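You operate a simulated robot arm through the tools that you are given. There is no shell and no other tool.

Carry out the task below with a simulated robot arm. There is one attempt and no reset: what you move stays moved.

Task
Bring the regulator down to about 0.5 bar, then run the yellow line at about 1 l/min.
Fine: the bleed tap is open while the regulator comes down and shut before the yellow tap opens.

Only the result counts: the job must be done as asked and must still hold three seconds after the hand-in. Knocking over, shifting, dropping, spilling or breaking anything else fails it.

Robot
A 7-joint arm with a two-finger parallel gripper, fixed in place. Base frame: the origin is at the foot of the arm, x ahead of it, y to its left, z up; the work surface is at about z = 0.9. Units: m, degrees, N and s.
With the tool pointing down near the work surface it reaches from about 0.38 to 0.9 m from the base axis. Its first joint turns from -143.0 to 143.0 degrees. Payload 3 kg.
The TCP is the grasp point between the finger pads, 0.03 m short of the fingertips. In the tool frame z runs along the fingers and y along their closing line. The gripper opens to 0.094 m. The fingers are 0.028 m wide and 0.01 m thick; the gripper's body (0.05 by 0.096 m) begins 0.055 m behind the TCP.
Orientation is that of the tool frame in the base frame, as a unit quaternion [x, y, z, w]. With the fingers straight down and closing along the base's y, the tool's x points along the base's -x, its y along +y and its z along -z.

Tools
- The arm moves only by the tool drive_tool. Its argument "deltas" is a list of rows, each a list of 7 numbers: the shift along the base's x, y, z in m, then the turn, a rotation vector about the base's x, y, z in degrees, then the finger opening in m, from 0 to 0.094. In form: [[x, y, z, wx, wy, wz, claw], ...]. A call has 1 to 20 rows; each row is the pose to reach, as a shift and turn from the pose commanded when the call began. A row lasts 0.2 s, in which the tool goes at most 0.05 m and 8.6 degrees; a call with a longer step from one row to the next is refused whole, and so is a gripper value outside its range. Where a pose cannot be reached the arm comes as near as it can. A force on the tool above 60 N (or 10 N above the force at the start of the call, whichever is more), or a blocked arm, ends the call early, and 0.2 s more pass. Each finger travels about 0.072 m/s and halts on what it meets, pressing with about 21 N; the grip force reading is that of the motor and also rises with nothing between the fingers. The clock runs only during rows and for 0.2 s after the last one: add rows that repeat a pose to give the fingers time. It gives the time, the measured TCP pose, the force on the tool (base axes), the opening and the grip force at its end, in the units of the frame above (readings bear some noise), with the torque about the TCP (base axes, N m) and any sound that the robot's microphone picked up.
- Cameras (640 x 400 px; columns grow to the right, rows downward): "scene" is fixed at [0.3981, 0.652, 1.6562]; the picture's right is [-0.85, -0.52, 0.00], its down [-0.43, 0.69, -0.58] and it looks along [0.30, -0.49, -0.81] (base axes); focal length 217 px, centre (320, 200). "wrist" rides on the gripper at [0.076, 0.014, -0.102] in the tool frame; the picture's right is [-0.18, 0.98, 0.00], its down [-0.75, -0.14, -0.64] and it looks along [-0.63, -0.12, 0.77] (tool axes); focal length 243 px, centre (320, 200). There is no depth. A picture from a camera that has moved, and an enlarged one, comes with that camera's place and axes in the base frame and with its lens.
- get_image(camera): a new picture of that camera. No time passes.
- zoom(camera, box): a new picture of the part [left, top, right, bottom] of that camera's present view, enlarged. No time passes.
- hand_in(): hands the job in; it is judged then, once.

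Nothing tells you positions but the pictures and the camera data. Unless the task says otherwise, let go and move clear before handing in.

The tools are called after "Request:" as a command line: name --pt "numbers of a row" for each row, then --argument value for the rest, lists and objects as JSON in quotes. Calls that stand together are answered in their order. drive_tool: Moves the arm, as the interface text tells. Its arguments: {"type":"object","properties":{"deltas":{"type":"array","items":{"type":"array","items":{"type":"number"}}}},"required":["deltas"]} The other tools are called the same way: get_image (camera) takes a picture; zoom (camera, box) takes an enlarged picture of a part of a camera's view; hand_in () hands the job in.

At the start:

```text
time_s: 0.0
position: [0.5983, 0.0407, 1.2517]
tool_rot: [0.0, 1.0, 0.0, 0.0]
ft_force: [0.4, 0.1, -0.8]
wrist_torque: [0.03, 0.02, -0.02]
width: 0.0941
finger_force: 0.0
```

scene: 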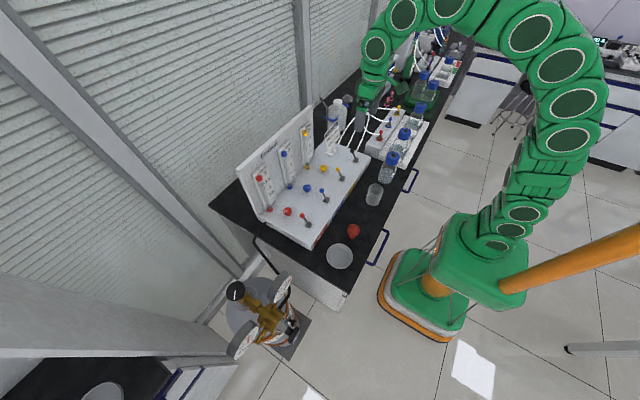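
wrist: 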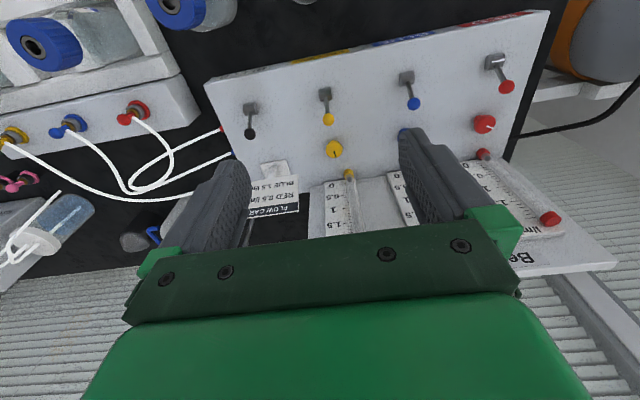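

I see a gas panel with coloured taps, needle valves and flow tubes, and a cylinder with a regulator to one side. I'll look closer before moving anything.

Request:
zoom --camera "scene" --box '[220, 90, 400, 260]'

Request:
zoom --camera "scene" --box '[200, 250, 340, 370]'

Request:
zoom --camera "wrist" --box '[200, 0, 640, 280]'

```text
2.35 times, centred on (310, 175) of scene
camera zoom: at [0.3981, 0.652, 1.6562], right [-0.85, -0.52, 0.0], down [-0.43, 0.69, -0.58], along [0.3, -0.49, -0.81], focal length 511 px, centre (344, 259)
```

zoom: 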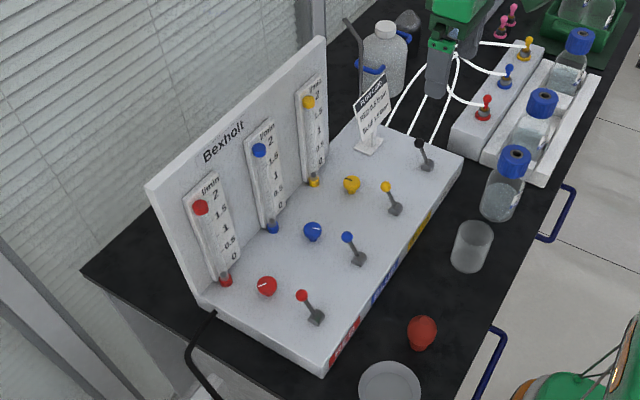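

```text
3.33 times, centred on (270, 310) of scene
camera zoom: at [0.3981, 0.652, 1.6562], right [-0.85, -0.52, 0.0], down [-0.43, 0.69, -0.58], along [0.3, -0.49, -0.81], focal length 723 px, centre (487, -167)
```

zoom: 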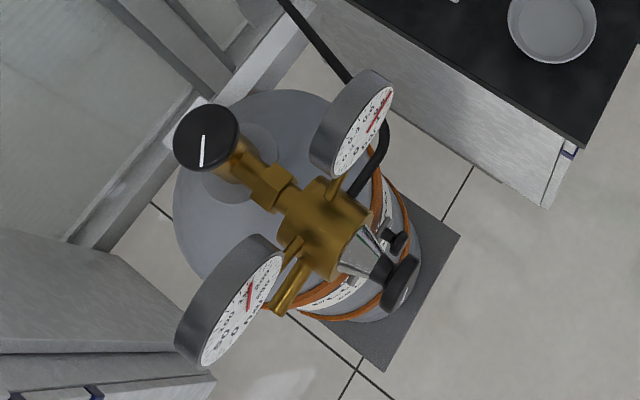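

```text
1.43 times, centred on (420, 140) of wrist
camera zoom: at [0.5222, 0.0552, 1.3547], right [0.18, 0.98, 0.0], down [0.75, -0.14, 0.64], along [0.63, -0.12, -0.77], focal length 347 px, centre (177, 286)
```

zoom: 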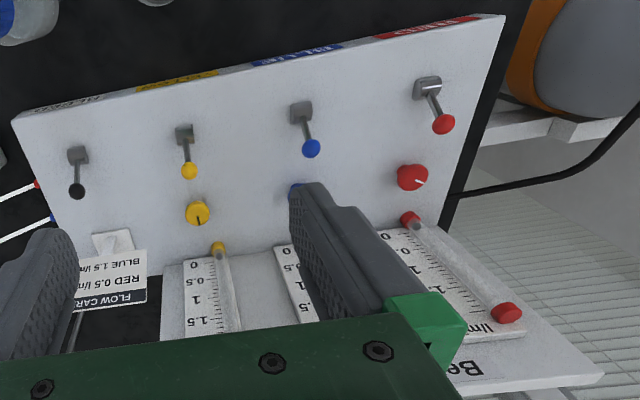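

I can see four lever taps (black, yellow, blue, red), three needle valves and three flow tubes on the panel, and the regulator is on the cylinder to the left. Next I'll zoom in on the labels, floats and gauges.

Request:
zoom --camera "scene" --box '[330, 115, 380, 170]'

Request:
zoom --camera "scene" --box '[240, 110, 320, 220]'

Request:
zoom --camera "scene" --box '[290, 150, 380, 250]'

Request:
zoom --camera "scene" --box '[225, 260, 295, 335]'

Request:
zoom --camera "wrist" --box '[200, 60, 360, 220]'

Request:
zoom --camera "wrist" --box '[380, 30, 620, 280]'

```text
7.27 times, centred on (355, 142) of scene
camera zoom: at [0.3981, 0.652, 1.6562], right [-0.85, -0.52, 0.0], down [-0.43, 0.69, -0.58], along [0.3, -0.49, -0.81], focal length 1578 px, centre (66, 618)
```

zoom: 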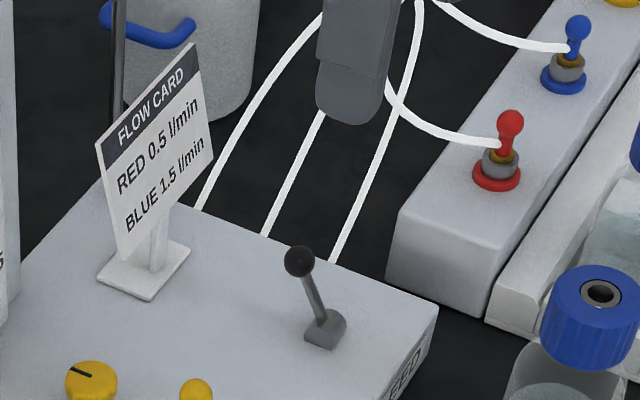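

```text
3.64 times, centred on (280, 165) of scene
camera zoom: at [0.3981, 0.652, 1.6562], right [-0.85, -0.52, 0.0], down [-0.43, 0.69, -0.58], along [0.3, -0.49, -0.81], focal length 789 px, centre (466, 327)
```

zoom: 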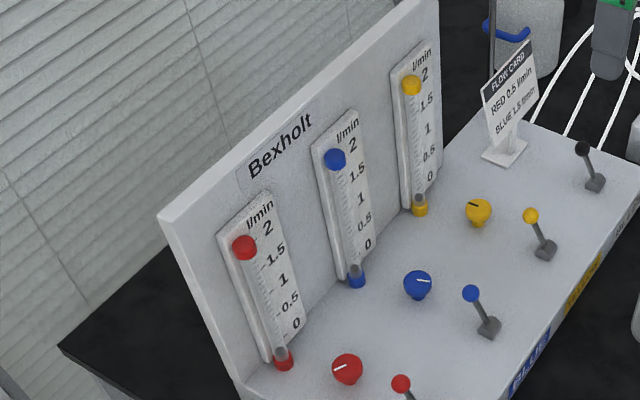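

```text
4.00 times, centred on (335, 200) of scene
camera zoom: at [0.3981, 0.652, 1.6562], right [-0.85, -0.52, 0.0], down [-0.43, 0.69, -0.58], along [0.3, -0.49, -0.81], focal length 868 px, centre (260, 200)
```

zoom: 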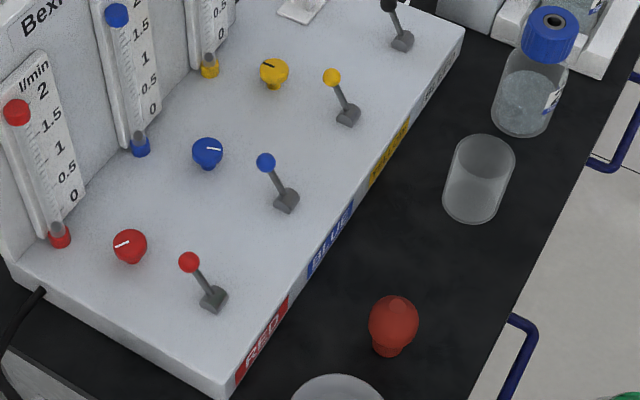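

```text
5.33 times, centred on (260, 298) of scene
camera zoom: at [0.3981, 0.652, 1.6562], right [-0.85, -0.52, 0.0], down [-0.43, 0.69, -0.58], along [0.3, -0.49, -0.81], focal length 1157 px, centre (640, -320)
```

zoom: 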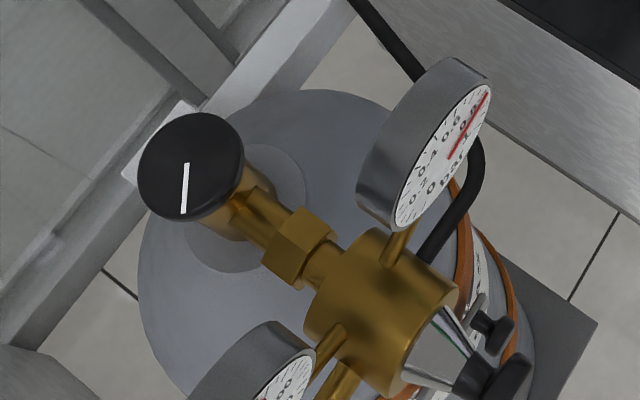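

```text
2.50 times, centred on (280, 140) of wrist
camera zoom: at [0.5222, 0.0552, 1.3547], right [0.18, 0.98, 0.0], down [0.75, -0.14, 0.64], along [0.63, -0.12, -0.77], focal length 606 px, centre (420, 350)
```

zoom: 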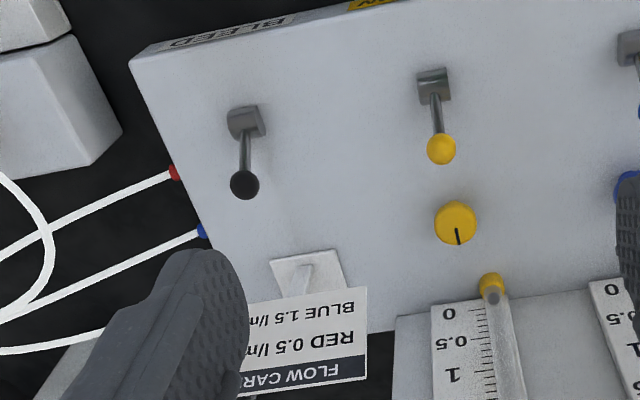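

```text
1.60 times, centred on (500, 155) of wrist
camera zoom: at [0.5222, 0.0552, 1.3547], right [0.18, 0.98, 0.0], down [0.75, -0.14, 0.64], along [0.63, -0.12, -0.77], focal length 388 px, centre (32, 272)
```

zoom: 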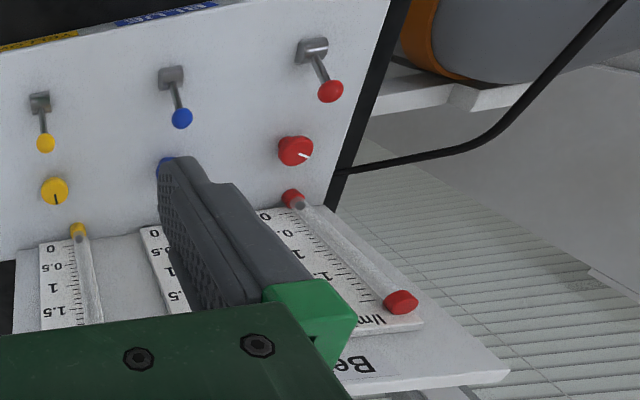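

All floats sit at zero, so every tap is shut. The black lever is the bleed, with its ball near (0.68, -0.10, 0.953). The yellow lever's ball is near (0.68, 0.04, 0.952) and the yellow knob is near (0.754, 0.041, 0.92). I'll swing the wrist camera over to the regulator, high and clear of everything, to get its geometry.

Request:
drive_tool --pt "-0.0164 0.0368 0.0045 0 0 3.9 0.094" --pt "-0.0327 0.0736 0.009 0 0 7.8 0.094" --pt "-0.0491 0.1105 0.0136 0 0 11.7 0.094" --pt "-0.0655 0.1473 0.018 0 0 15.6 0.094" --pt "-0.0818 0.1841 0.0227 0 0 19.5 0.094" --pt "-0.0982 0.2209 0.027 0 0 23.5 0.094" --pt "-0.1145 0.2577 0.032 0 0 27.4 0.094" --pt "-0.1309 0.2945 0.036 0 0 31.3 0.094" --pt "-0.1473 0.3314 0.041 0 0 35.2 0.094" --pt "-0.1636 0.3682 0.045 0 0 39.1 0.094" --pt "-0.18 0.405 0.05 0 0 43 0.094" --pt "-0.18 0.405 0.05 0 0 43 0.094"

Request:
get_image --camera "wrist"

Request:
get_image --camera "scene"

```text
time_s: 2.6
position: [0.4187, 0.4457, 1.2992]
tool_rot: [-0.367, 0.93, 0.0, 0.0]
ft_force: [0.0, -0.4, -0.1]
wrist_torque: [-0.01, 0.0, 0.0]
width: 0.094
finger_force: 0.1
```

```text
taken
camera wrist: at [0.3534, 0.4037, 1.4019], right [-0.54, 0.84, 0.0], down [0.65, 0.41, 0.64], along [0.54, 0.34, -0.77], focal length 243 px, centre (320, 200)
```

wrist: 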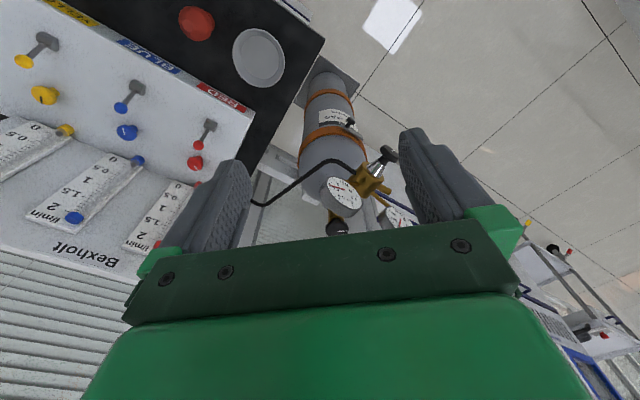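

```text
taken
```

scene: 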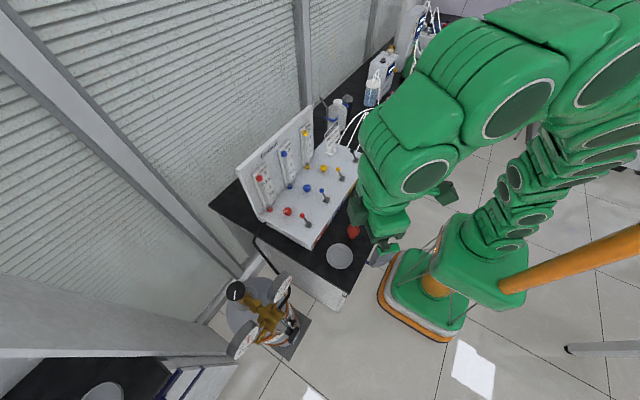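

The regulator is now in the wrist view, with its knob partly hidden behind the gripper. I'll zoom in to measure it.

Request:
zoom --camera "wrist" --box '[290, 130, 430, 250]'

Request:
zoom --camera "wrist" --box '[0, 0, 260, 180]'

```text
3.33 times, centred on (360, 190) of wrist
camera zoom: at [0.3534, 0.4037, 1.4019], right [-0.54, 0.84, 0.0], down [0.65, 0.41, 0.64], along [0.54, 0.34, -0.77], focal length 809 px, centre (187, 233)
```

zoom: 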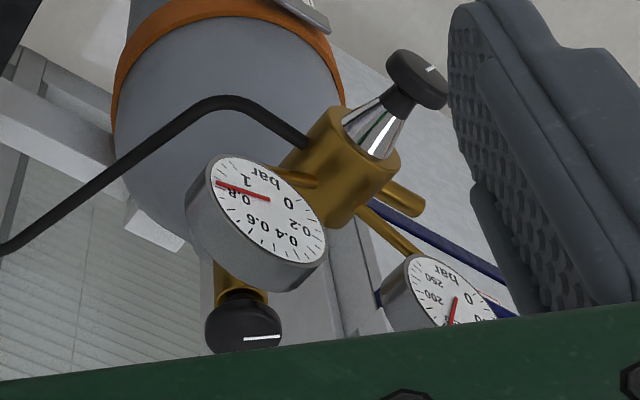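

```text
2.22 times, centred on (130, 90) of wrist
camera zoom: at [0.3534, 0.4037, 1.4019], right [-0.54, 0.84, 0.0], down [0.65, 0.41, 0.64], along [0.54, 0.34, -0.77], focal length 539 px, centre (742, 444)
```

zoom: 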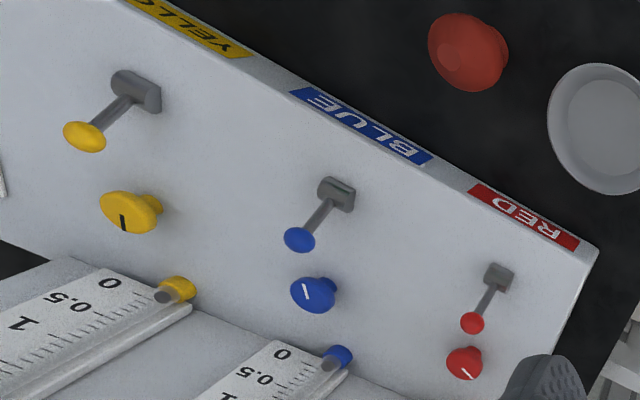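

The gauge scale runs 0 to 1 bar and the needle is near 0.9. The black handwheel on the vertical stem looks like the cylinder valve. The black knob on the silver cone, facing the robot, looks like the regulator's adjusting knob, so I'll look more closely at that.

Request:
zoom --camera "scene" --box '[260, 285, 320, 345]'

Request:
zoom --camera "wrist" --box '[330, 130, 400, 200]'

Request:
zoom --camera "scene" --box '[220, 270, 320, 370]'

```text
6.67 times, centred on (290, 315) of scene
camera zoom: at [0.3981, 0.652, 1.6562], right [-0.85, -0.52, 0.0], down [-0.43, 0.69, -0.58], along [0.3, -0.49, -0.81], focal length 1447 px, centre (520, -567)
```

zoom: 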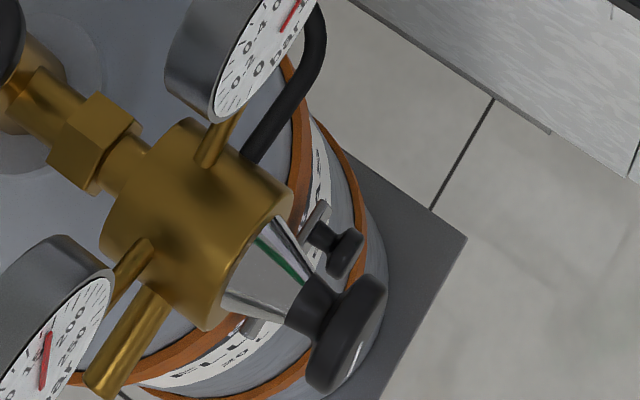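

```text
5.71 times, centred on (365, 165) of wrist
camera zoom: at [0.3534, 0.4037, 1.4019], right [-0.54, 0.84, 0.0], down [0.65, 0.41, 0.64], along [0.54, 0.34, -0.77], focal length 1386 px, centre (63, 400)
```

zoom: 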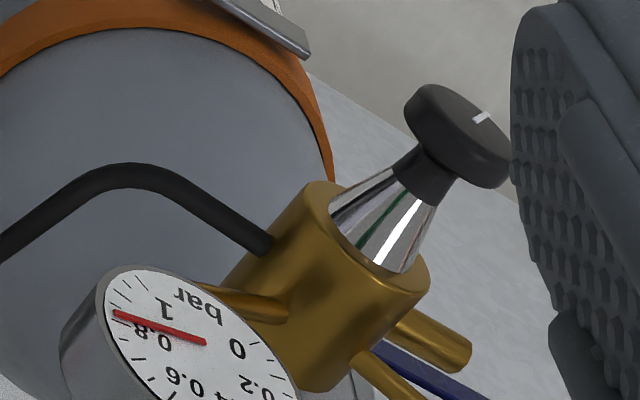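

```text
4.00 times, centred on (270, 320) of scene
camera zoom: at [0.3981, 0.652, 1.6562], right [-0.85, -0.52, 0.0], down [-0.43, 0.69, -0.58], along [0.3, -0.49, -0.81], focal length 868 px, centre (520, -280)
```

zoom: 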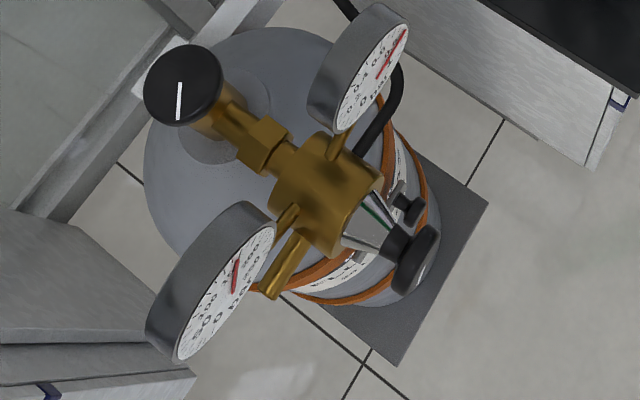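

The adjusting knob's disc is near (0.48, 0.654, 0.965) with its axis along -x, facing the robot. The bleed comes first, so I'll hover above the bleed lever and look at it close up.

Request:
drive_tool --pt "0.0155 -0.041 -0.005 0 0 -3.3 0.094" --pt "0.031 -0.082 -0.01 0 0 -6.6 0.094" --pt "0.0465 -0.123 -0.02 0 0 -9.9 0.094" --pt "0.062 -0.163 -0.03 0 0 -13.2 0.094" --pt "0.077 -0.204 -0.04 0 0 -16.5 0.094" --pt "0.092 -0.245 -0.05 0 0 -19.8 0.094" --pt "0.108 -0.285 -0.06 0 0 -23.1 0.094" --pt "0.123 -0.326 -0.075 0 0 -26.4 0.094" --pt "0.138 -0.367 -0.09 0 0 -29.7 0.094" --pt "0.154 -0.408 -0.105 0 0 -33 0.094" --pt "0.169 -0.448 -0.12 0 0 -36.3 0.094" --pt "0.185 -0.489 -0.14 0 0 -39.6 0.094" --pt "0.2 -0.53 -0.16 0 0 -43 0.094" --pt "0.2 -0.53 -0.16 0 0 -43 0.094"

Request:
get_image --camera "wrist"

Request:
zoom --camera "wrist" --box '[220, 20, 420, 180]'

Request:
get_image --camera "scene"

```text
time_s: 5.6
position: [0.6151, -0.0822, 1.1404]
tool_rot: [0.0, 1.0, 0.0, 0.0]
ft_force: [-0.1, -0.8, -0.2]
wrist_torque: [-0.01, -0.01, 0.02]
width: 0.0941
finger_force: 0.1
```

```text
taken
camera wrist: at [0.5392, -0.0686, 1.2426], right [0.18, 0.98, 0.0], down [0.75, -0.14, 0.64], along [0.63, -0.12, -0.77], focal length 243 px, centre (320, 200)
```

wrist: 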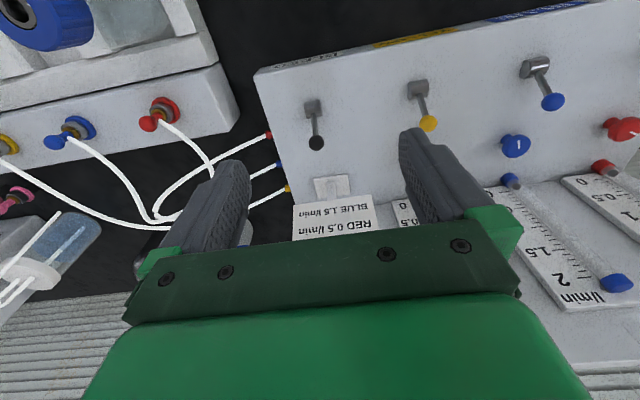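

```text
2.50 times, centred on (320, 100) of wrist
camera zoom: at [0.5392, -0.0686, 1.2426], right [0.18, 0.98, 0.0], down [0.75, -0.14, 0.64], along [0.63, -0.12, -0.77], focal length 606 px, centre (320, 450)
```

zoom: 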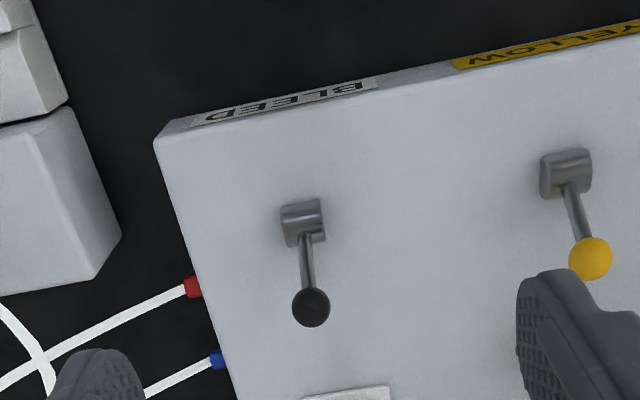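

```text
taken
```

scene: 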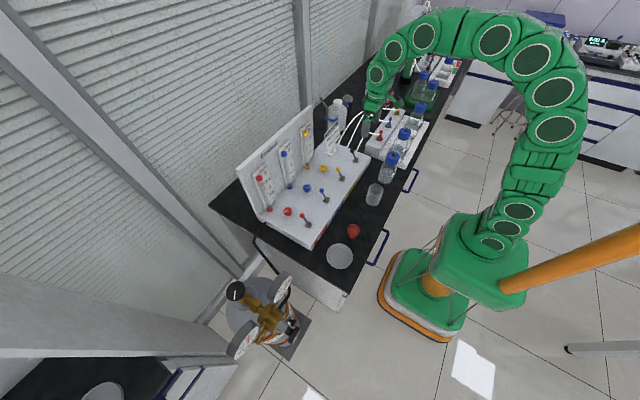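

The bleed lever pivots about y on a half-round block, with its ball at about (0.681, -0.100, 0.953), leaning toward the back plate. I'll go down over the ball with the fingers straddling it along y.

Request:
drive_tool --pt "0.033 -0.008 0 0 0 0 0.06" --pt "0.066 -0.017 0 0 0 0 0.05" --pt "0.066 -0.017 -0.04 0 0 0 0.05" --pt "0.066 -0.017 -0.08 0 0 0 0.05" --pt "0.066 -0.017 -0.12 0 0 0 0.05" --pt "0.066 -0.017 -0.15 0 0 0 0.05" --pt "0.066 -0.017 -0.17 0 0 0 0.05" --pt "0.066 -0.017 -0.187 0 0 0 0.05" --pt "0.066 -0.017 -0.187 0 0 0 0.05"

Request:
get_image --camera "wrist"

Request:
zoom --camera "scene" --box '[310, 80, 420, 190]'

```text
time_s: 7.6
position: [0.6862, -0.0992, 0.956]
tool_rot: [0.0, 1.0, 0.0, 0.001]
ft_force: [-0.4, -0.6, -0.2]
wrist_torque: [0.01, -0.03, -0.02]
width: 0.0502
finger_force: 0.0
```

```text
taken
camera wrist: at [0.6103, -0.0856, 1.0584], right [0.18, 0.98, 0.0], down [0.75, -0.14, 0.64], along [0.63, -0.12, -0.77], focal length 243 px, centre (320, 200)
```

wrist: 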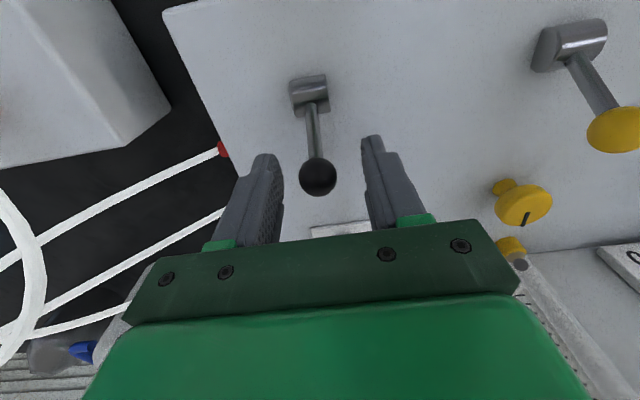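

```text
3.64 times, centred on (365, 135) of scene
camera zoom: at [0.3981, 0.652, 1.6562], right [-0.85, -0.52, 0.0], down [-0.43, 0.69, -0.58], along [0.3, -0.49, -0.81], focal length 789 px, centre (156, 436)
```

zoom: 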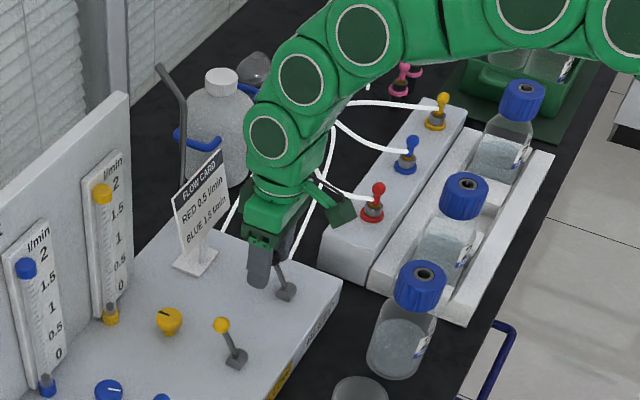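

The ball sits between the fingers with the TCP about on it. I'll centre up slightly and close on the ball.

Request:
drive_tool --pt "-0.005 0 -0.002 0 0 0 0.05" --pt "-0.005 0 -0.002 0 0 0 0.0" --pt "-0.005 0 -0.002 0 0 0 0.0" --pt "-0.005 0 -0.002 0 0 0 0.0" --pt "-0.005 0 -0.002 0 0 0 0.0"

Request:
get_image --camera "wrist"

```text
time_s: 8.8
position: [0.6815, -0.1004, 0.9535]
tool_rot: [0.0, 1.0, -0.001, -0.001]
ft_force: [-5.2, 8.1, -2.4]
wrist_torque: [0.0, 0.08, 0.0]
width: 0.02
finger_force: 44.5
```

```text
taken
camera wrist: at [0.6052, -0.0858, 1.056], right [0.18, 0.98, 0.0], down [0.75, -0.14, 0.64], along [0.63, -0.12, -0.77], focal length 243 px, centre (320, 200)
```

wrist: 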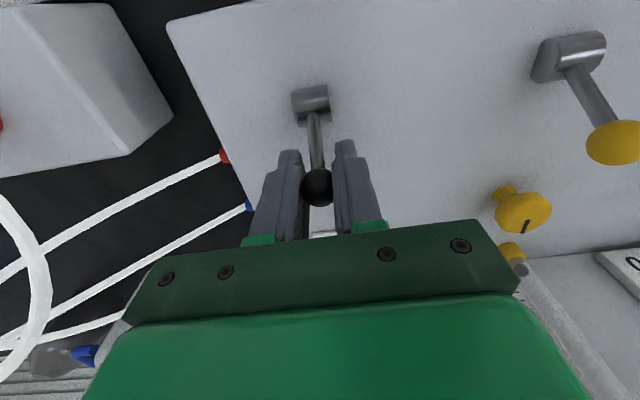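

The ball is gripped at 20 mm. I'll carry it along its arc toward -x, halfway first, watching the force.

Request:
drive_tool --pt "-0.004 0 0.0017 0 0 0 0.0" --pt "-0.008 0 0.003 0 0 0 0.0" --pt "-0.012 0 0.004 0 0 0 0.0" --pt "-0.016 0 0.0049 0 0 0 0.0" --pt "-0.021 0 0.0055 0 0 0 0.0" --pt "-0.026 0 0.0057 0 0 0 0.0"

Request:
zoom --camera "wrist" --box '[220, 40, 420, 240]'

```text
time_s: 10.2
position: [0.6539, -0.0994, 0.9607]
tool_rot: [-0.001, 1.0, 0.0, 0.001]
ft_force: [25.1, 37.1, 21.2]
wrist_torque: [-0.01, -1.3, 0.15]
width: 0.0206
finger_force: 44.8
```

```text
2.00 times, centred on (320, 140) of wrist
camera zoom: at [0.5787, -0.0859, 1.0625], right [0.18, 0.98, 0.0], down [0.75, -0.14, 0.64], along [0.63, -0.12, -0.77], focal length 485 px, centre (320, 320)
```

zoom: 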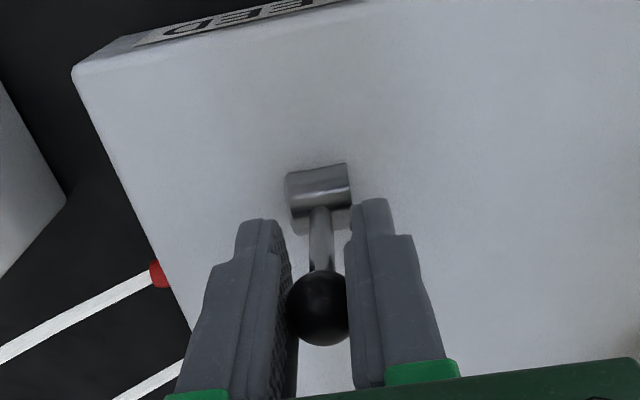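

The lever is moving, but there is some side and downward load, so my path is slightly off its arc. I'll ease the tool up and toward +y to unload it before going on.

Request:
drive_tool --pt "0 0.001 0.001 0 0 0 0.0" --pt "0 0.002 0.002 0 0 0 0.0" --pt "0 0.002 0.002 0 0 0 0.0"

```text
time_s: 11.0
position: [0.6533, -0.1003, 0.959]
tool_rot: [0.0, 1.0, -0.001, -0.001]
ft_force: [21.4, -4.4, 0.1]
wrist_torque: [-0.05, -1.1, -0.2]
width: 0.0206
finger_force: 45.4
```

The side and vertical loads are gone, leaving about 21 N of lever resistance. I'll continue over the top toward -x.

Request:
drive_tool --pt "-0.005 0 -0.0003 0 0 0 0.0" --pt "-0.01 0 -0.0008 0 0 0 0.0" --pt "-0.014 0 -0.0018 0 0 0 0.0" --pt "-0.018 0 -0.003 0 0 0 0.0" --pt "-0.022 0 -0.0043 0 0 0 0.0" --pt "-0.026 0 -0.006 0 0 0 0.0"

Request:
zoom --camera "wrist" --box '[220, 40, 420, 240]'

```text
time_s: 12.4
position: [0.6274, -0.0995, 0.9556]
tool_rot: [0.0, 1.0, -0.001, 0.001]
ft_force: [18.0, -20.6, 13.8]
wrist_torque: [0.06, -1.29, -0.12]
width: 0.0206
finger_force: 44.6
```

```text
2.00 times, centred on (320, 140) of wrist
camera zoom: at [0.5513, -0.0856, 1.0584], right [0.18, 0.98, 0.0], down [0.75, -0.14, 0.64], along [0.63, -0.12, -0.77], focal length 485 px, centre (320, 320)
```

zoom: 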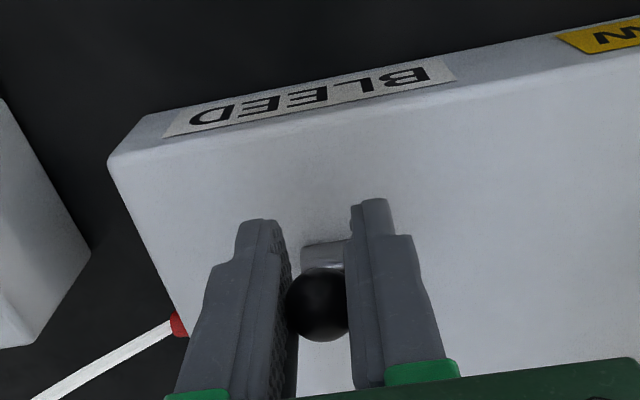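

The lever has tipped past vertical with no end stop felt yet. I'll continue in small steps until it meets its stop.

Request:
drive_tool --pt "-0.003 0.0 0.0005 0 0 0 0.0" --pt "-0.006 0.0 -0.001 0 0 0 0.0" --pt "-0.009 0.0 -0.003 0 0 0 0.0" --pt "-0.009 0.0 -0.003 0 0 0 0.0"

Request:
zoom --camera "wrist" --box '[220, 40, 420, 240]'

Request:
zoom --camera "scene" --box '[310, 80, 420, 190]'

```text
time_s: 13.1
position: [0.6241, -0.1009, 0.9542]
tool_rot: [0.0, 1.0, -0.001, 0.005]
ft_force: [14.0, -1.6, -9.8]
wrist_torque: [-0.11, 0.91, -0.02]
width: 0.0201
finger_force: 45.0
stopped in row 3: the force on the tool passed its limit at 64 N (the readings are from after the stop); the commanded pose is now the measured one
```

```text
2.00 times, centred on (320, 140) of wrist
camera zoom: at [0.5469, -0.0855, 1.0561], right [0.18, 0.98, 0.0], down [0.75, -0.14, 0.65], along [0.64, -0.12, -0.76], focal length 485 px, centre (320, 320)
```

zoom: 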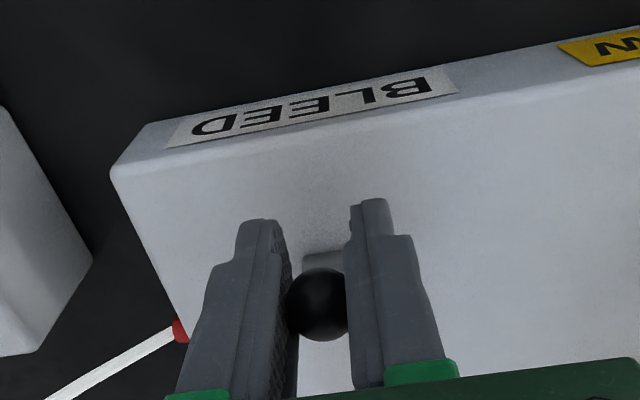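

```text
3.64 times, centred on (365, 135) of scene
camera zoom: at [0.3981, 0.652, 1.6562], right [-0.85, -0.52, 0.0], down [-0.43, 0.69, -0.58], along [0.3, -0.49, -0.81], focal length 789 px, centre (156, 436)
```

zoom: 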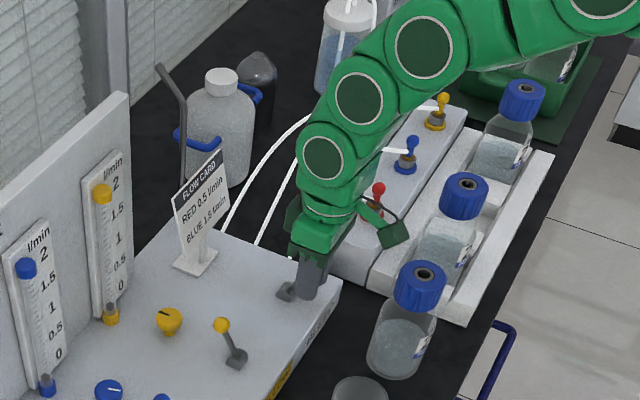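

The lever reached its front stop at about x = 0.624, the mirror image of where it started. I'll let go, lift, and check that it stays there.

Request:
drive_tool --pt "0 0 0 0 0 0 0.05" --pt "0 0 0 0 0 0 0.05" --pt "0 0 0 0 0 0 0.05" --pt "0 0 0.04 0 0 0 0.05" --pt "0 0 0.08 0 0 0 0.05" --pt "0 0 0.12 0 0 0 0.05" --pt "0 0 0.17 0 0 0 0.05" --pt "0 0 0.17 0 0 0 0.05"

Request:
get_image --camera "wrist"

Request:
zoom --camera "scene" --box '[220, 90, 400, 260]'

Request:
zoom --camera "scene" --box '[260, 260, 300, 310]'

```text
time_s: 14.9
position: [0.6227, -0.0997, 1.1245]
tool_rot: [0.0, 1.0, 0.0, 0.004]
ft_force: [-0.6, -0.5, -0.1]
wrist_torque: [-0.02, -0.04, -0.01]
width: 0.0497
finger_force: 0.1
```

```text
taken
camera wrist: at [0.5454, -0.086, 1.2265], right [0.18, 0.98, 0.0], down [0.75, -0.14, 0.65], along [0.64, -0.12, -0.76], focal length 243 px, centre (320, 200)
```

wrist: 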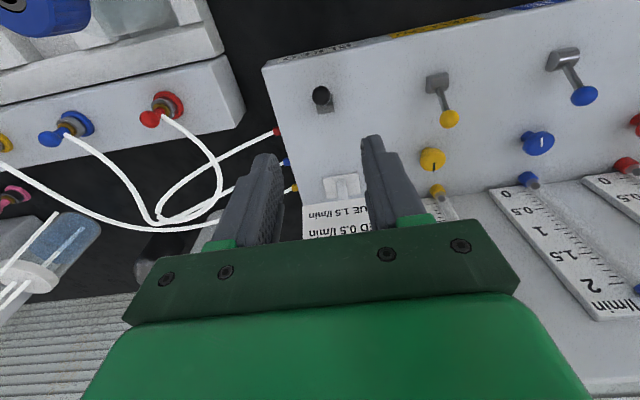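

```text
2.35 times, centred on (310, 175) of scene
camera zoom: at [0.3981, 0.652, 1.6562], right [-0.85, -0.52, 0.0], down [-0.43, 0.69, -0.58], along [0.3, -0.49, -0.81], focal length 511 px, centre (344, 259)
```

zoom: 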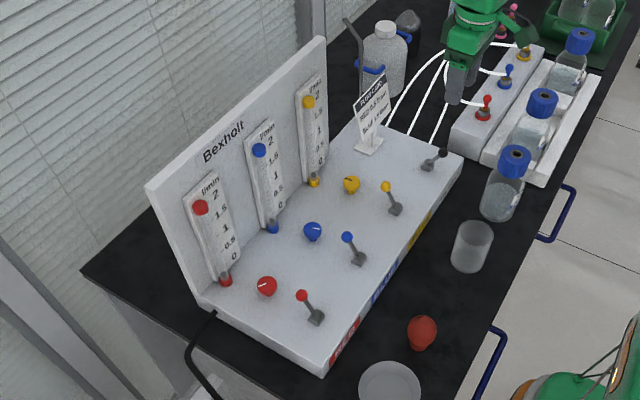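

```text
8.00 times, centred on (280, 285) of scene
camera zoom: at [0.3981, 0.652, 1.6562], right [-0.85, -0.52, 0.0], down [-0.43, 0.69, -0.58], along [0.3, -0.49, -0.81], focal length 1736 px, centre (640, -480)
```

zoom: 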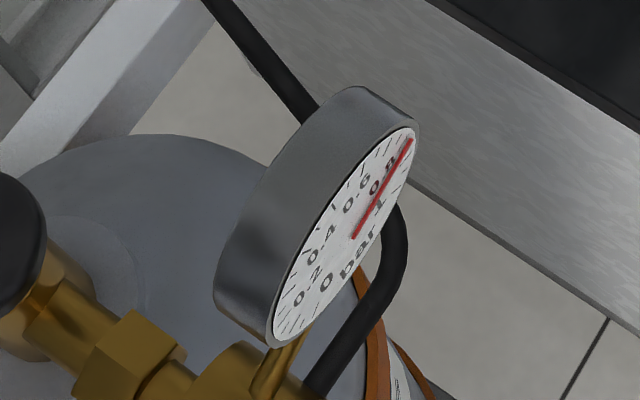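

The bleed lever is thrown forward and holding, and the gauge still reads about 0.9 bar. Next I'll swing to the regulator, first to a clear point short of it and well above.

Request:
drive_tool --pt "-0.0193 0.0393 0.0093 0 0 4.3 0.09" --pt "-0.0386 0.0786 0.0186 0 0 8.6 0.09" --pt "-0.0579 0.1179 0.0279 0 0 12.9 0.09" --pt "-0.0771 0.1571 0.0371 0 0 17.1 0.09" --pt "-0.0964 0.1964 0.0464 0 0 21.4 0.09" --pt "-0.1157 0.2357 0.0557 0 0 25.7 0.09" --pt "-0.135 0.275 0.065 0 0 30 0.09" --pt "-0.1543 0.3143 0.0743 0 0 34.3 0.09" --pt "-0.1736 0.3536 0.0836 0 0 38.6 0.09" --pt "-0.1929 0.3929 0.0929 0 0 42.9 0.09" --pt "-0.2121 0.4321 0.1021 0 0 47.1 0.09" --pt "-0.2314 0.4714 0.1114 0 0 51.4 0.09" --pt "-0.2507 0.5107 0.1207 0 0 55.7 0.09" --pt "-0.27 0.55 0.13 0 0 60 0.09" --pt "-0.27 0.55 0.13 0 0 60 0.09"

Request:
get_image --camera "scene"

Request:
get_image --camera "wrist"

```text
time_s: 18.1
position: [0.3553, 0.4498, 1.2528]
tool_rot: [-0.5, 0.866, 0.002, 0.003]
ft_force: [0.2, 1.0, 0.8]
wrist_torque: [0.01, -0.03, 0.03]
width: 0.0899
finger_force: 0.1
```

```text
taken
```

scene: 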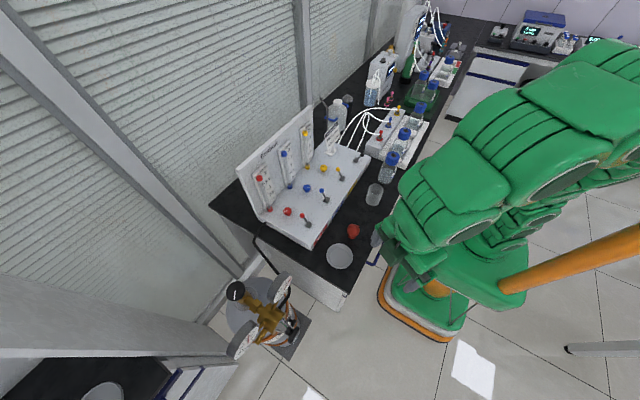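

```text
taken
camera wrist: at [0.3036, 0.39, 1.3549], right [-0.76, 0.65, 0.0], down [0.5, 0.58, 0.65], along [0.42, 0.49, -0.76], focal length 243 px, centre (320, 200)
```

wrist: 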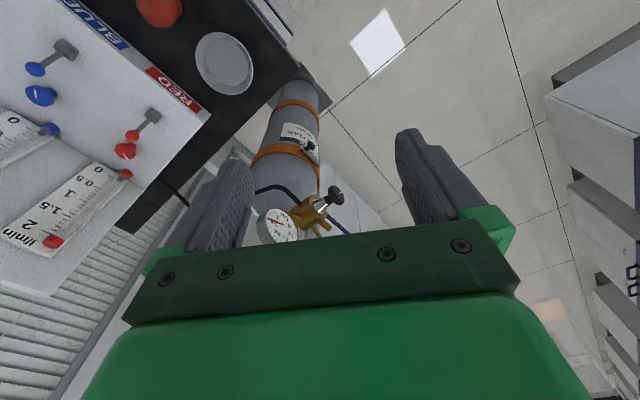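

From here I can see the knob, the silver cone and the low-pressure gauge. Next I'll tilt the tool to point along +x, staying behind and above the knob.

Request:
drive_tool --pt "0 0.018 0 0 -8.2 0 0.09" --pt "0 0.036 0 0 -16.4 0 0.09" --pt "0 0.055 0 0 -24.6 0 0.09" --pt "0 0.073 0 0 -32.8 0 0.09" --pt "0 0.091 0 0 -41 0 0.09" --pt "0 0.109 0 0 -49.2 0 0.09" --pt "0 0.127 0 0 -57.4 0 0.09" --pt "0 0.145 0 0 -65.6 0 0.09" --pt "0 0.164 0 0 -73.8 0 0.09" --pt "0 0.182 0 0 -82 0 0.09" --pt "0 0.2 0 0 -90 0 0.09" --pt "0 0.2 0 0 -90 0 0.09"

Request:
get_image --camera "scene"

Request:
get_image --camera "wrist"

```text
time_s: 19.8
position: [0.4065, 0.5485, 1.3333]
tool_rot: [-0.37, 0.83, -0.115, 0.402]
ft_force: [-0.3, -0.7, -0.8]
wrist_torque: [-0.02, 0.0, 0.03]
width: 0.09
finger_force: 0.0
stopped in row 8: the arm was blocked; the commanded pose is now the measured one
```

```text
taken
```

scene: 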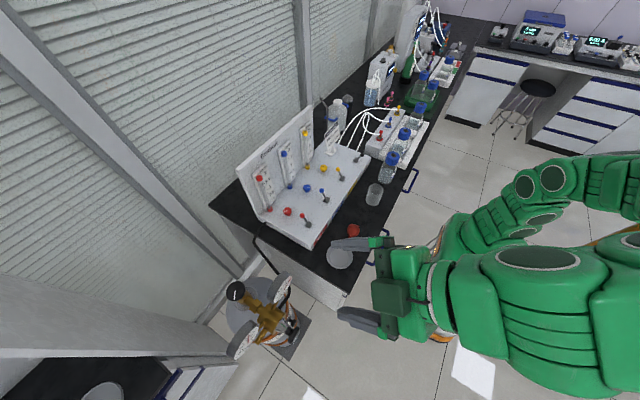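

```text
taken
camera wrist: at [0.2909, 0.4948, 1.3483], right [-0.44, 0.82, -0.37], down [-0.1, 0.36, 0.93], along [0.89, 0.45, -0.07], focal length 243 px, centre (320, 200)
```

wrist: 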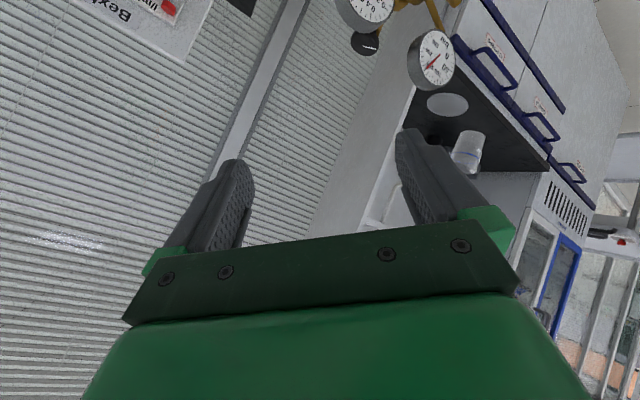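

The arm stopped at about 49° of tilt, probably at a joint limit, with no contact force. I'll test whether a different roll about the tool axis lets it tilt further, using small free-space moves.

Request:
drive_tool --pt "0 0.0 0 6.0 0.8 -5.2 0.09" --pt "0 0.0 0 12.0 1.7 -10.4 0.09" --pt "0 0 0 18 2.6 -15.6 0.09" --pt "0 0 0 22.6 3.2 -19.5 0.09" --pt "0 0 0 22.6 3.2 -19.5 0.09"

Request:
get_image --camera "scene"

```text
time_s: 21.0
position: [0.4118, 0.5461, 1.3321]
tool_rot: [-0.137, 0.899, -0.006, 0.416]
ft_force: [-0.2, 0.6, -0.3]
wrist_torque: [0.02, 0.01, -0.02]
width: 0.0898
finger_force: 0.0
```

```text
taken
```

scene: 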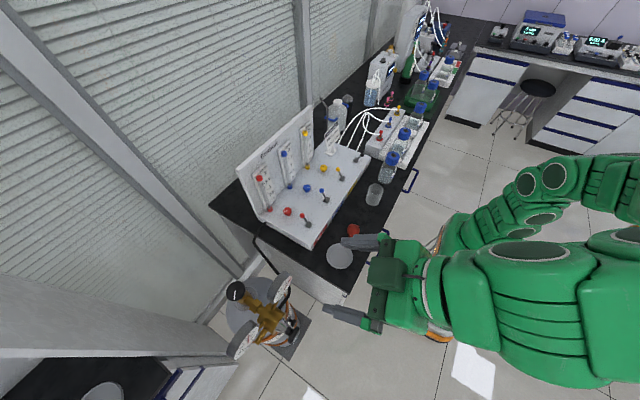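

That roll was accepted, with the closing line now nearly along y. I'll continue the tilt from here.

Request:
drive_tool --pt "-0.005 0.005 -0.01 0 -7 -1 0.09" --pt "-0.01 0.01 -0.02 0 -14 -2 0.09" --pt "-0.015 0.015 -0.03 0 -21 -3 0.09" --pt "-0.02 0.02 -0.04 0 -28 -4 0.09" --pt "-0.025 0.025 -0.05 0 -35 -5 0.09" --pt "-0.03 0.03 -0.06 0 -41 -6 0.09" --pt "-0.03 0.03 -0.06 0 -41 -6 0.09"

Request:
get_image --camera "scene"

```text
time_s: 21.8
position: [0.4567, 0.5447, 1.3242]
tool_rot: [-0.042, 0.886, 0.055, 0.458]
ft_force: [0.1, -0.3, -0.2]
wrist_torque: [0.01, -0.01, 0.02]
width: 0.0901
finger_force: 0.0
stopped in row 3: the arm was blocked; the commanded pose is now the measured one
```

```text
taken
```

scene: 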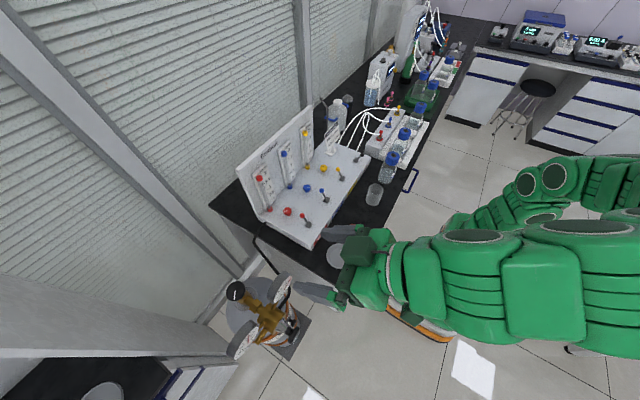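

Tilting all the way to horizontal isn't reachable in this posture, but a 30° tilt should be. I can still turn the knob by straddling its disc along y and swinging the tool about the knob's x axis. I'll go to a 30° tilt behind and above the knob to measure it.

Request:
drive_tool --pt "-0.017 0.015 -0.025 -0.7 3.5 -0.9 0.09" --pt "-0.033 0.03 -0.05 -1.4 7.0 -1.8 0.09" --pt "-0.05 0.045 -0.075 -2.1 10.5 -2.7 0.09" --pt "-0.067 0.06 -0.1 -2.8 14.1 -3.6 0.09" --pt "-0.084 0.075 -0.125 -3.5 17.6 -4.5 0.09" --pt "-0.1 0.09 -0.15 -4.2 21.1 -5.4 0.09" --pt "-0.117 0.105 -0.174 -4.9 24.6 -6.3 0.09" --pt "-0.117 0.105 -0.174 -4.9 24.6 -6.3 0.09"

Request:
get_image --camera "wrist"

Request:
get_image --camera "scene"

```text
time_s: 23.6
position: [0.3373, 0.649, 1.1522]
tool_rot: [-0.002, 0.965, 0.001, 0.26]
ft_force: [0.8, 0.6, 1.0]
wrist_torque: [0.01, 0.02, 0.01]
width: 0.0899
finger_force: 0.1
```

```text
taken
camera wrist: at [0.2192, 0.6628, 1.2022], right [0.16, 0.98, 0.09], down [0.33, -0.14, 0.93], along [0.93, -0.11, -0.34], focal length 243 px, centre (320, 200)
```

wrist: 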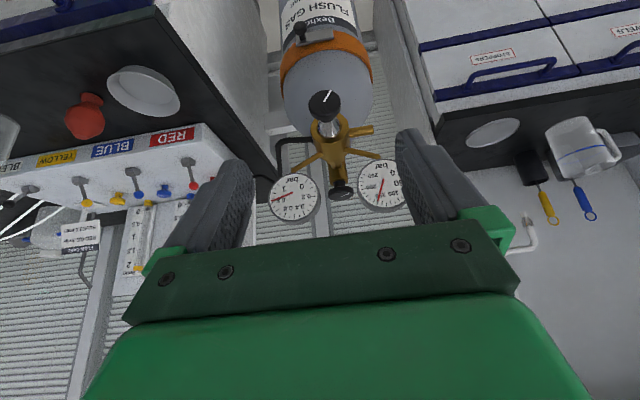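

```text
taken
```

scene: 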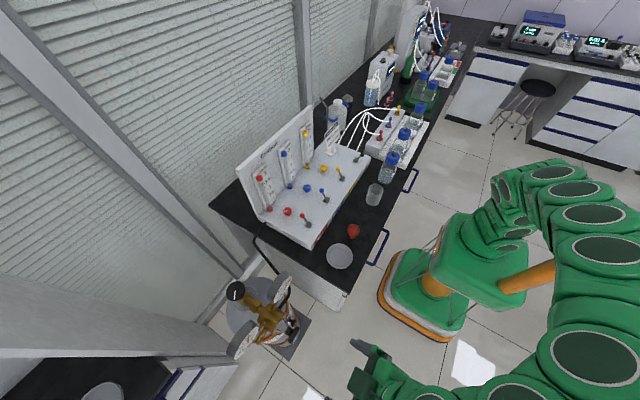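

The pose is reached, with a clean front view of the regulator knob and both gauges. I'll zoom in for position and pressure.

Request:
zoom --camera "wrist" --box '[260, 70, 420, 230]'

Request:
zoom --camera "wrist" --box '[260, 160, 330, 230]'

Request:
zoom --camera "wrist" --box '[290, 75, 360, 145]'

```text
2.50 times, centred on (340, 150) of wrist
camera zoom: at [0.2192, 0.6628, 1.2022], right [0.16, 0.98, 0.09], down [0.33, -0.14, 0.93], along [0.93, -0.11, -0.34], focal length 606 px, centre (270, 325)
```

zoom: 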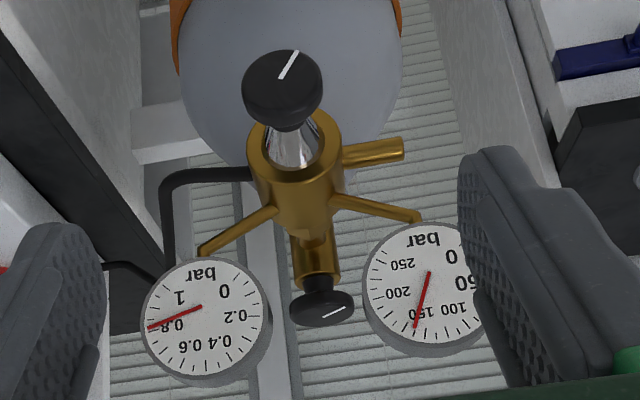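

```text
5.71 times, centred on (295, 195) of wrist
camera zoom: at [0.2192, 0.6628, 1.2022], right [0.16, 0.98, 0.09], down [0.33, -0.14, 0.93], along [0.93, -0.11, -0.34], focal length 1386 px, centre (463, 229)
```

zoom: 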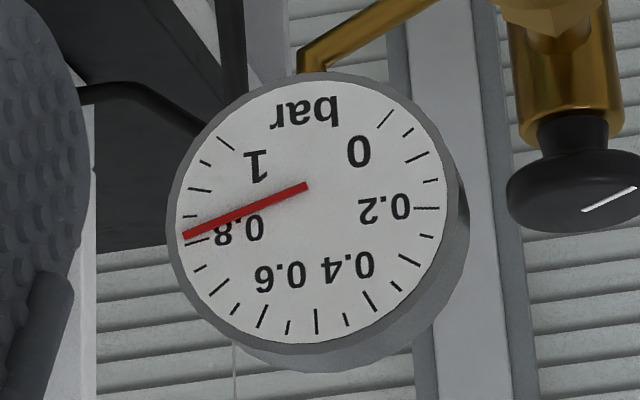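

```text
5.71 times, centred on (325, 110) of wrist
camera zoom: at [0.2192, 0.6628, 1.2022], right [0.16, 0.98, 0.09], down [0.33, -0.14, 0.93], along [0.93, -0.11, -0.34], focal length 1386 px, centre (291, 714)
```

zoom: 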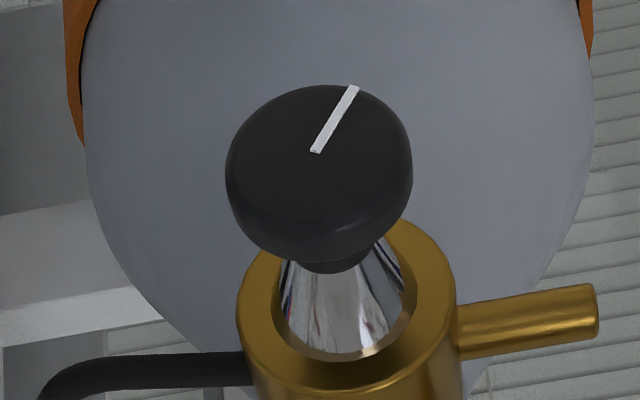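

The knob's disc is centred at about (0.480, 0.6495, 0.970), about 44 mm across, with its axis along x. The gauge reads about 0.8 bar. I'll drop to a spot in front of the knob without touching it, then test in free space how far the tool can swing about x.

Request:
drive_tool --pt "0.01 0 -0.03 0 0 0 0.08" --pt "0.02 0 -0.06 0 0 0 0.075" --pt "0.03 0 -0.09 0 0 0 0.07" --pt "0.04 0 -0.12 0 0 0 0.07" --pt "0.05 0 -0.15 0 0 0 0.07" --pt "0.058 0.0005 -0.182 0 0 0 0.07" --pt "0.058 0.0005 -0.182 -8 0 0 0.07" --pt "0.058 0.0005 -0.182 -16 0 0 0.07" --pt "0.058 0.0005 -0.182 -24 0 0 0.07" --pt "0.058 0.0005 -0.182 -32 0 0 0.07" --pt "0.058 0.0005 -0.182 -40 0 0 0.07" --pt "0.058 0.0005 -0.182 -40 0 0 0.07"

Request:
get_image --camera "scene"

Request:
get_image --camera "wrist"

```text
time_s: 26.2
position: [0.3957, 0.648, 0.9701]
tool_rot: [-0.091, 0.907, -0.329, 0.245]
ft_force: [-0.4, 0.9, 0.4]
wrist_torque: [-0.02, -0.01, 0.02]
width: 0.07
finger_force: 0.1
```

```text
taken
```

scene: 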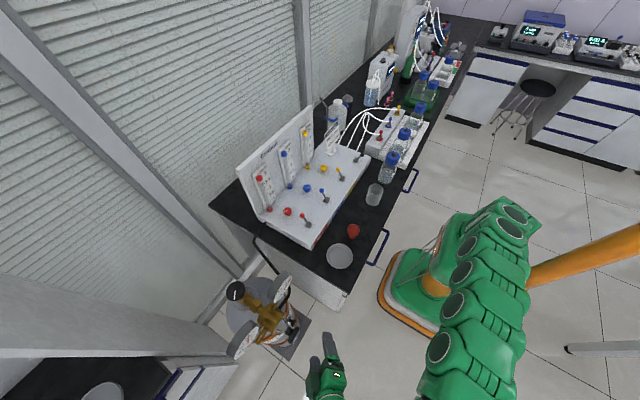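

```text
taken
camera wrist: at [0.2776, 0.6917, 0.9987], right [0.16, 0.81, -0.56], down [0.33, 0.49, 0.81], along [0.93, -0.31, -0.19], focal length 243 px, centre (320, 200)
```

wrist: 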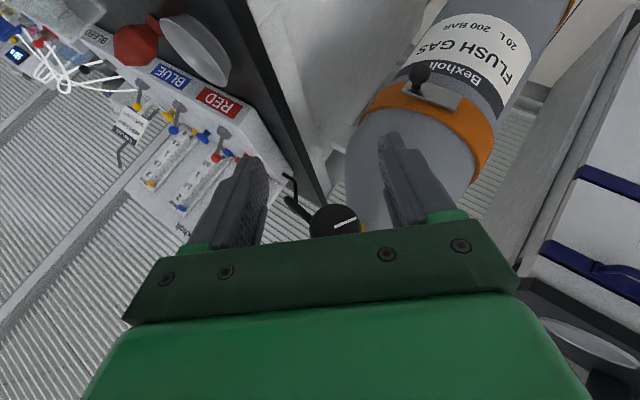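

A -40° swing is reachable in free space. I'll probe further negative, then the positive side.

Request:
drive_tool --pt "0 0 0 -8 0 0 0.07" --pt "0 0 0 -16 0 0 0.07" --pt "0 0 0 -24 0 0 0.07" --pt "0 0 0 -32 0 0 0.07" --pt "0 0 0 -40 0 0 0.07" --pt "0 0 0 -40 0 0 0.07"

```text
time_s: 27.6
position: [0.2967, 0.44, 0.964]
tool_rot: [-0.166, 0.75, -0.614, 0.184]
ft_force: [-3.2, 0.1, 1.2]
wrist_torque: [0.05, -0.02, 0.22]
width: 0.0699
finger_force: 0.0
out of reach, approached as far as the arm can: row 1, 2, 3, 4, 5, 6
```

That went past the limit: about -45° is the end, and beyond that the arm pulled the TCP away through free space. I'll bring it back.

Request:
drive_tool --pt "0 0 0 8 0 0 0.07" --pt "0 0 0 16 0 0 0.07" --pt "0 0 0 24 0 0 0.07" --pt "0 0 0 32 0 0 0.07" --pt "0 0 0 40 0 0 0.07" --pt "0 0 0 40 0 0 0.07"

Request:
get_image --camera "scene"

```text
time_s: 29.0
position: [0.2897, 0.4398, 0.9588]
tool_rot: [-0.09, 0.908, -0.329, 0.245]
ft_force: [-0.3, 0.5, -0.2]
wrist_torque: [0.0, -0.02, 0.04]
width: 0.0701
finger_force: 0.1
```

```text
taken
```

scene: 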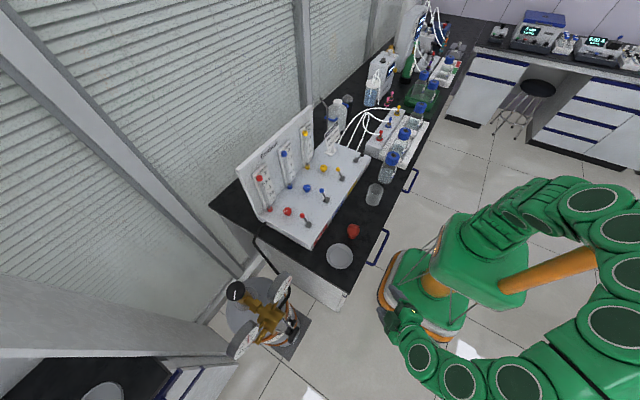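

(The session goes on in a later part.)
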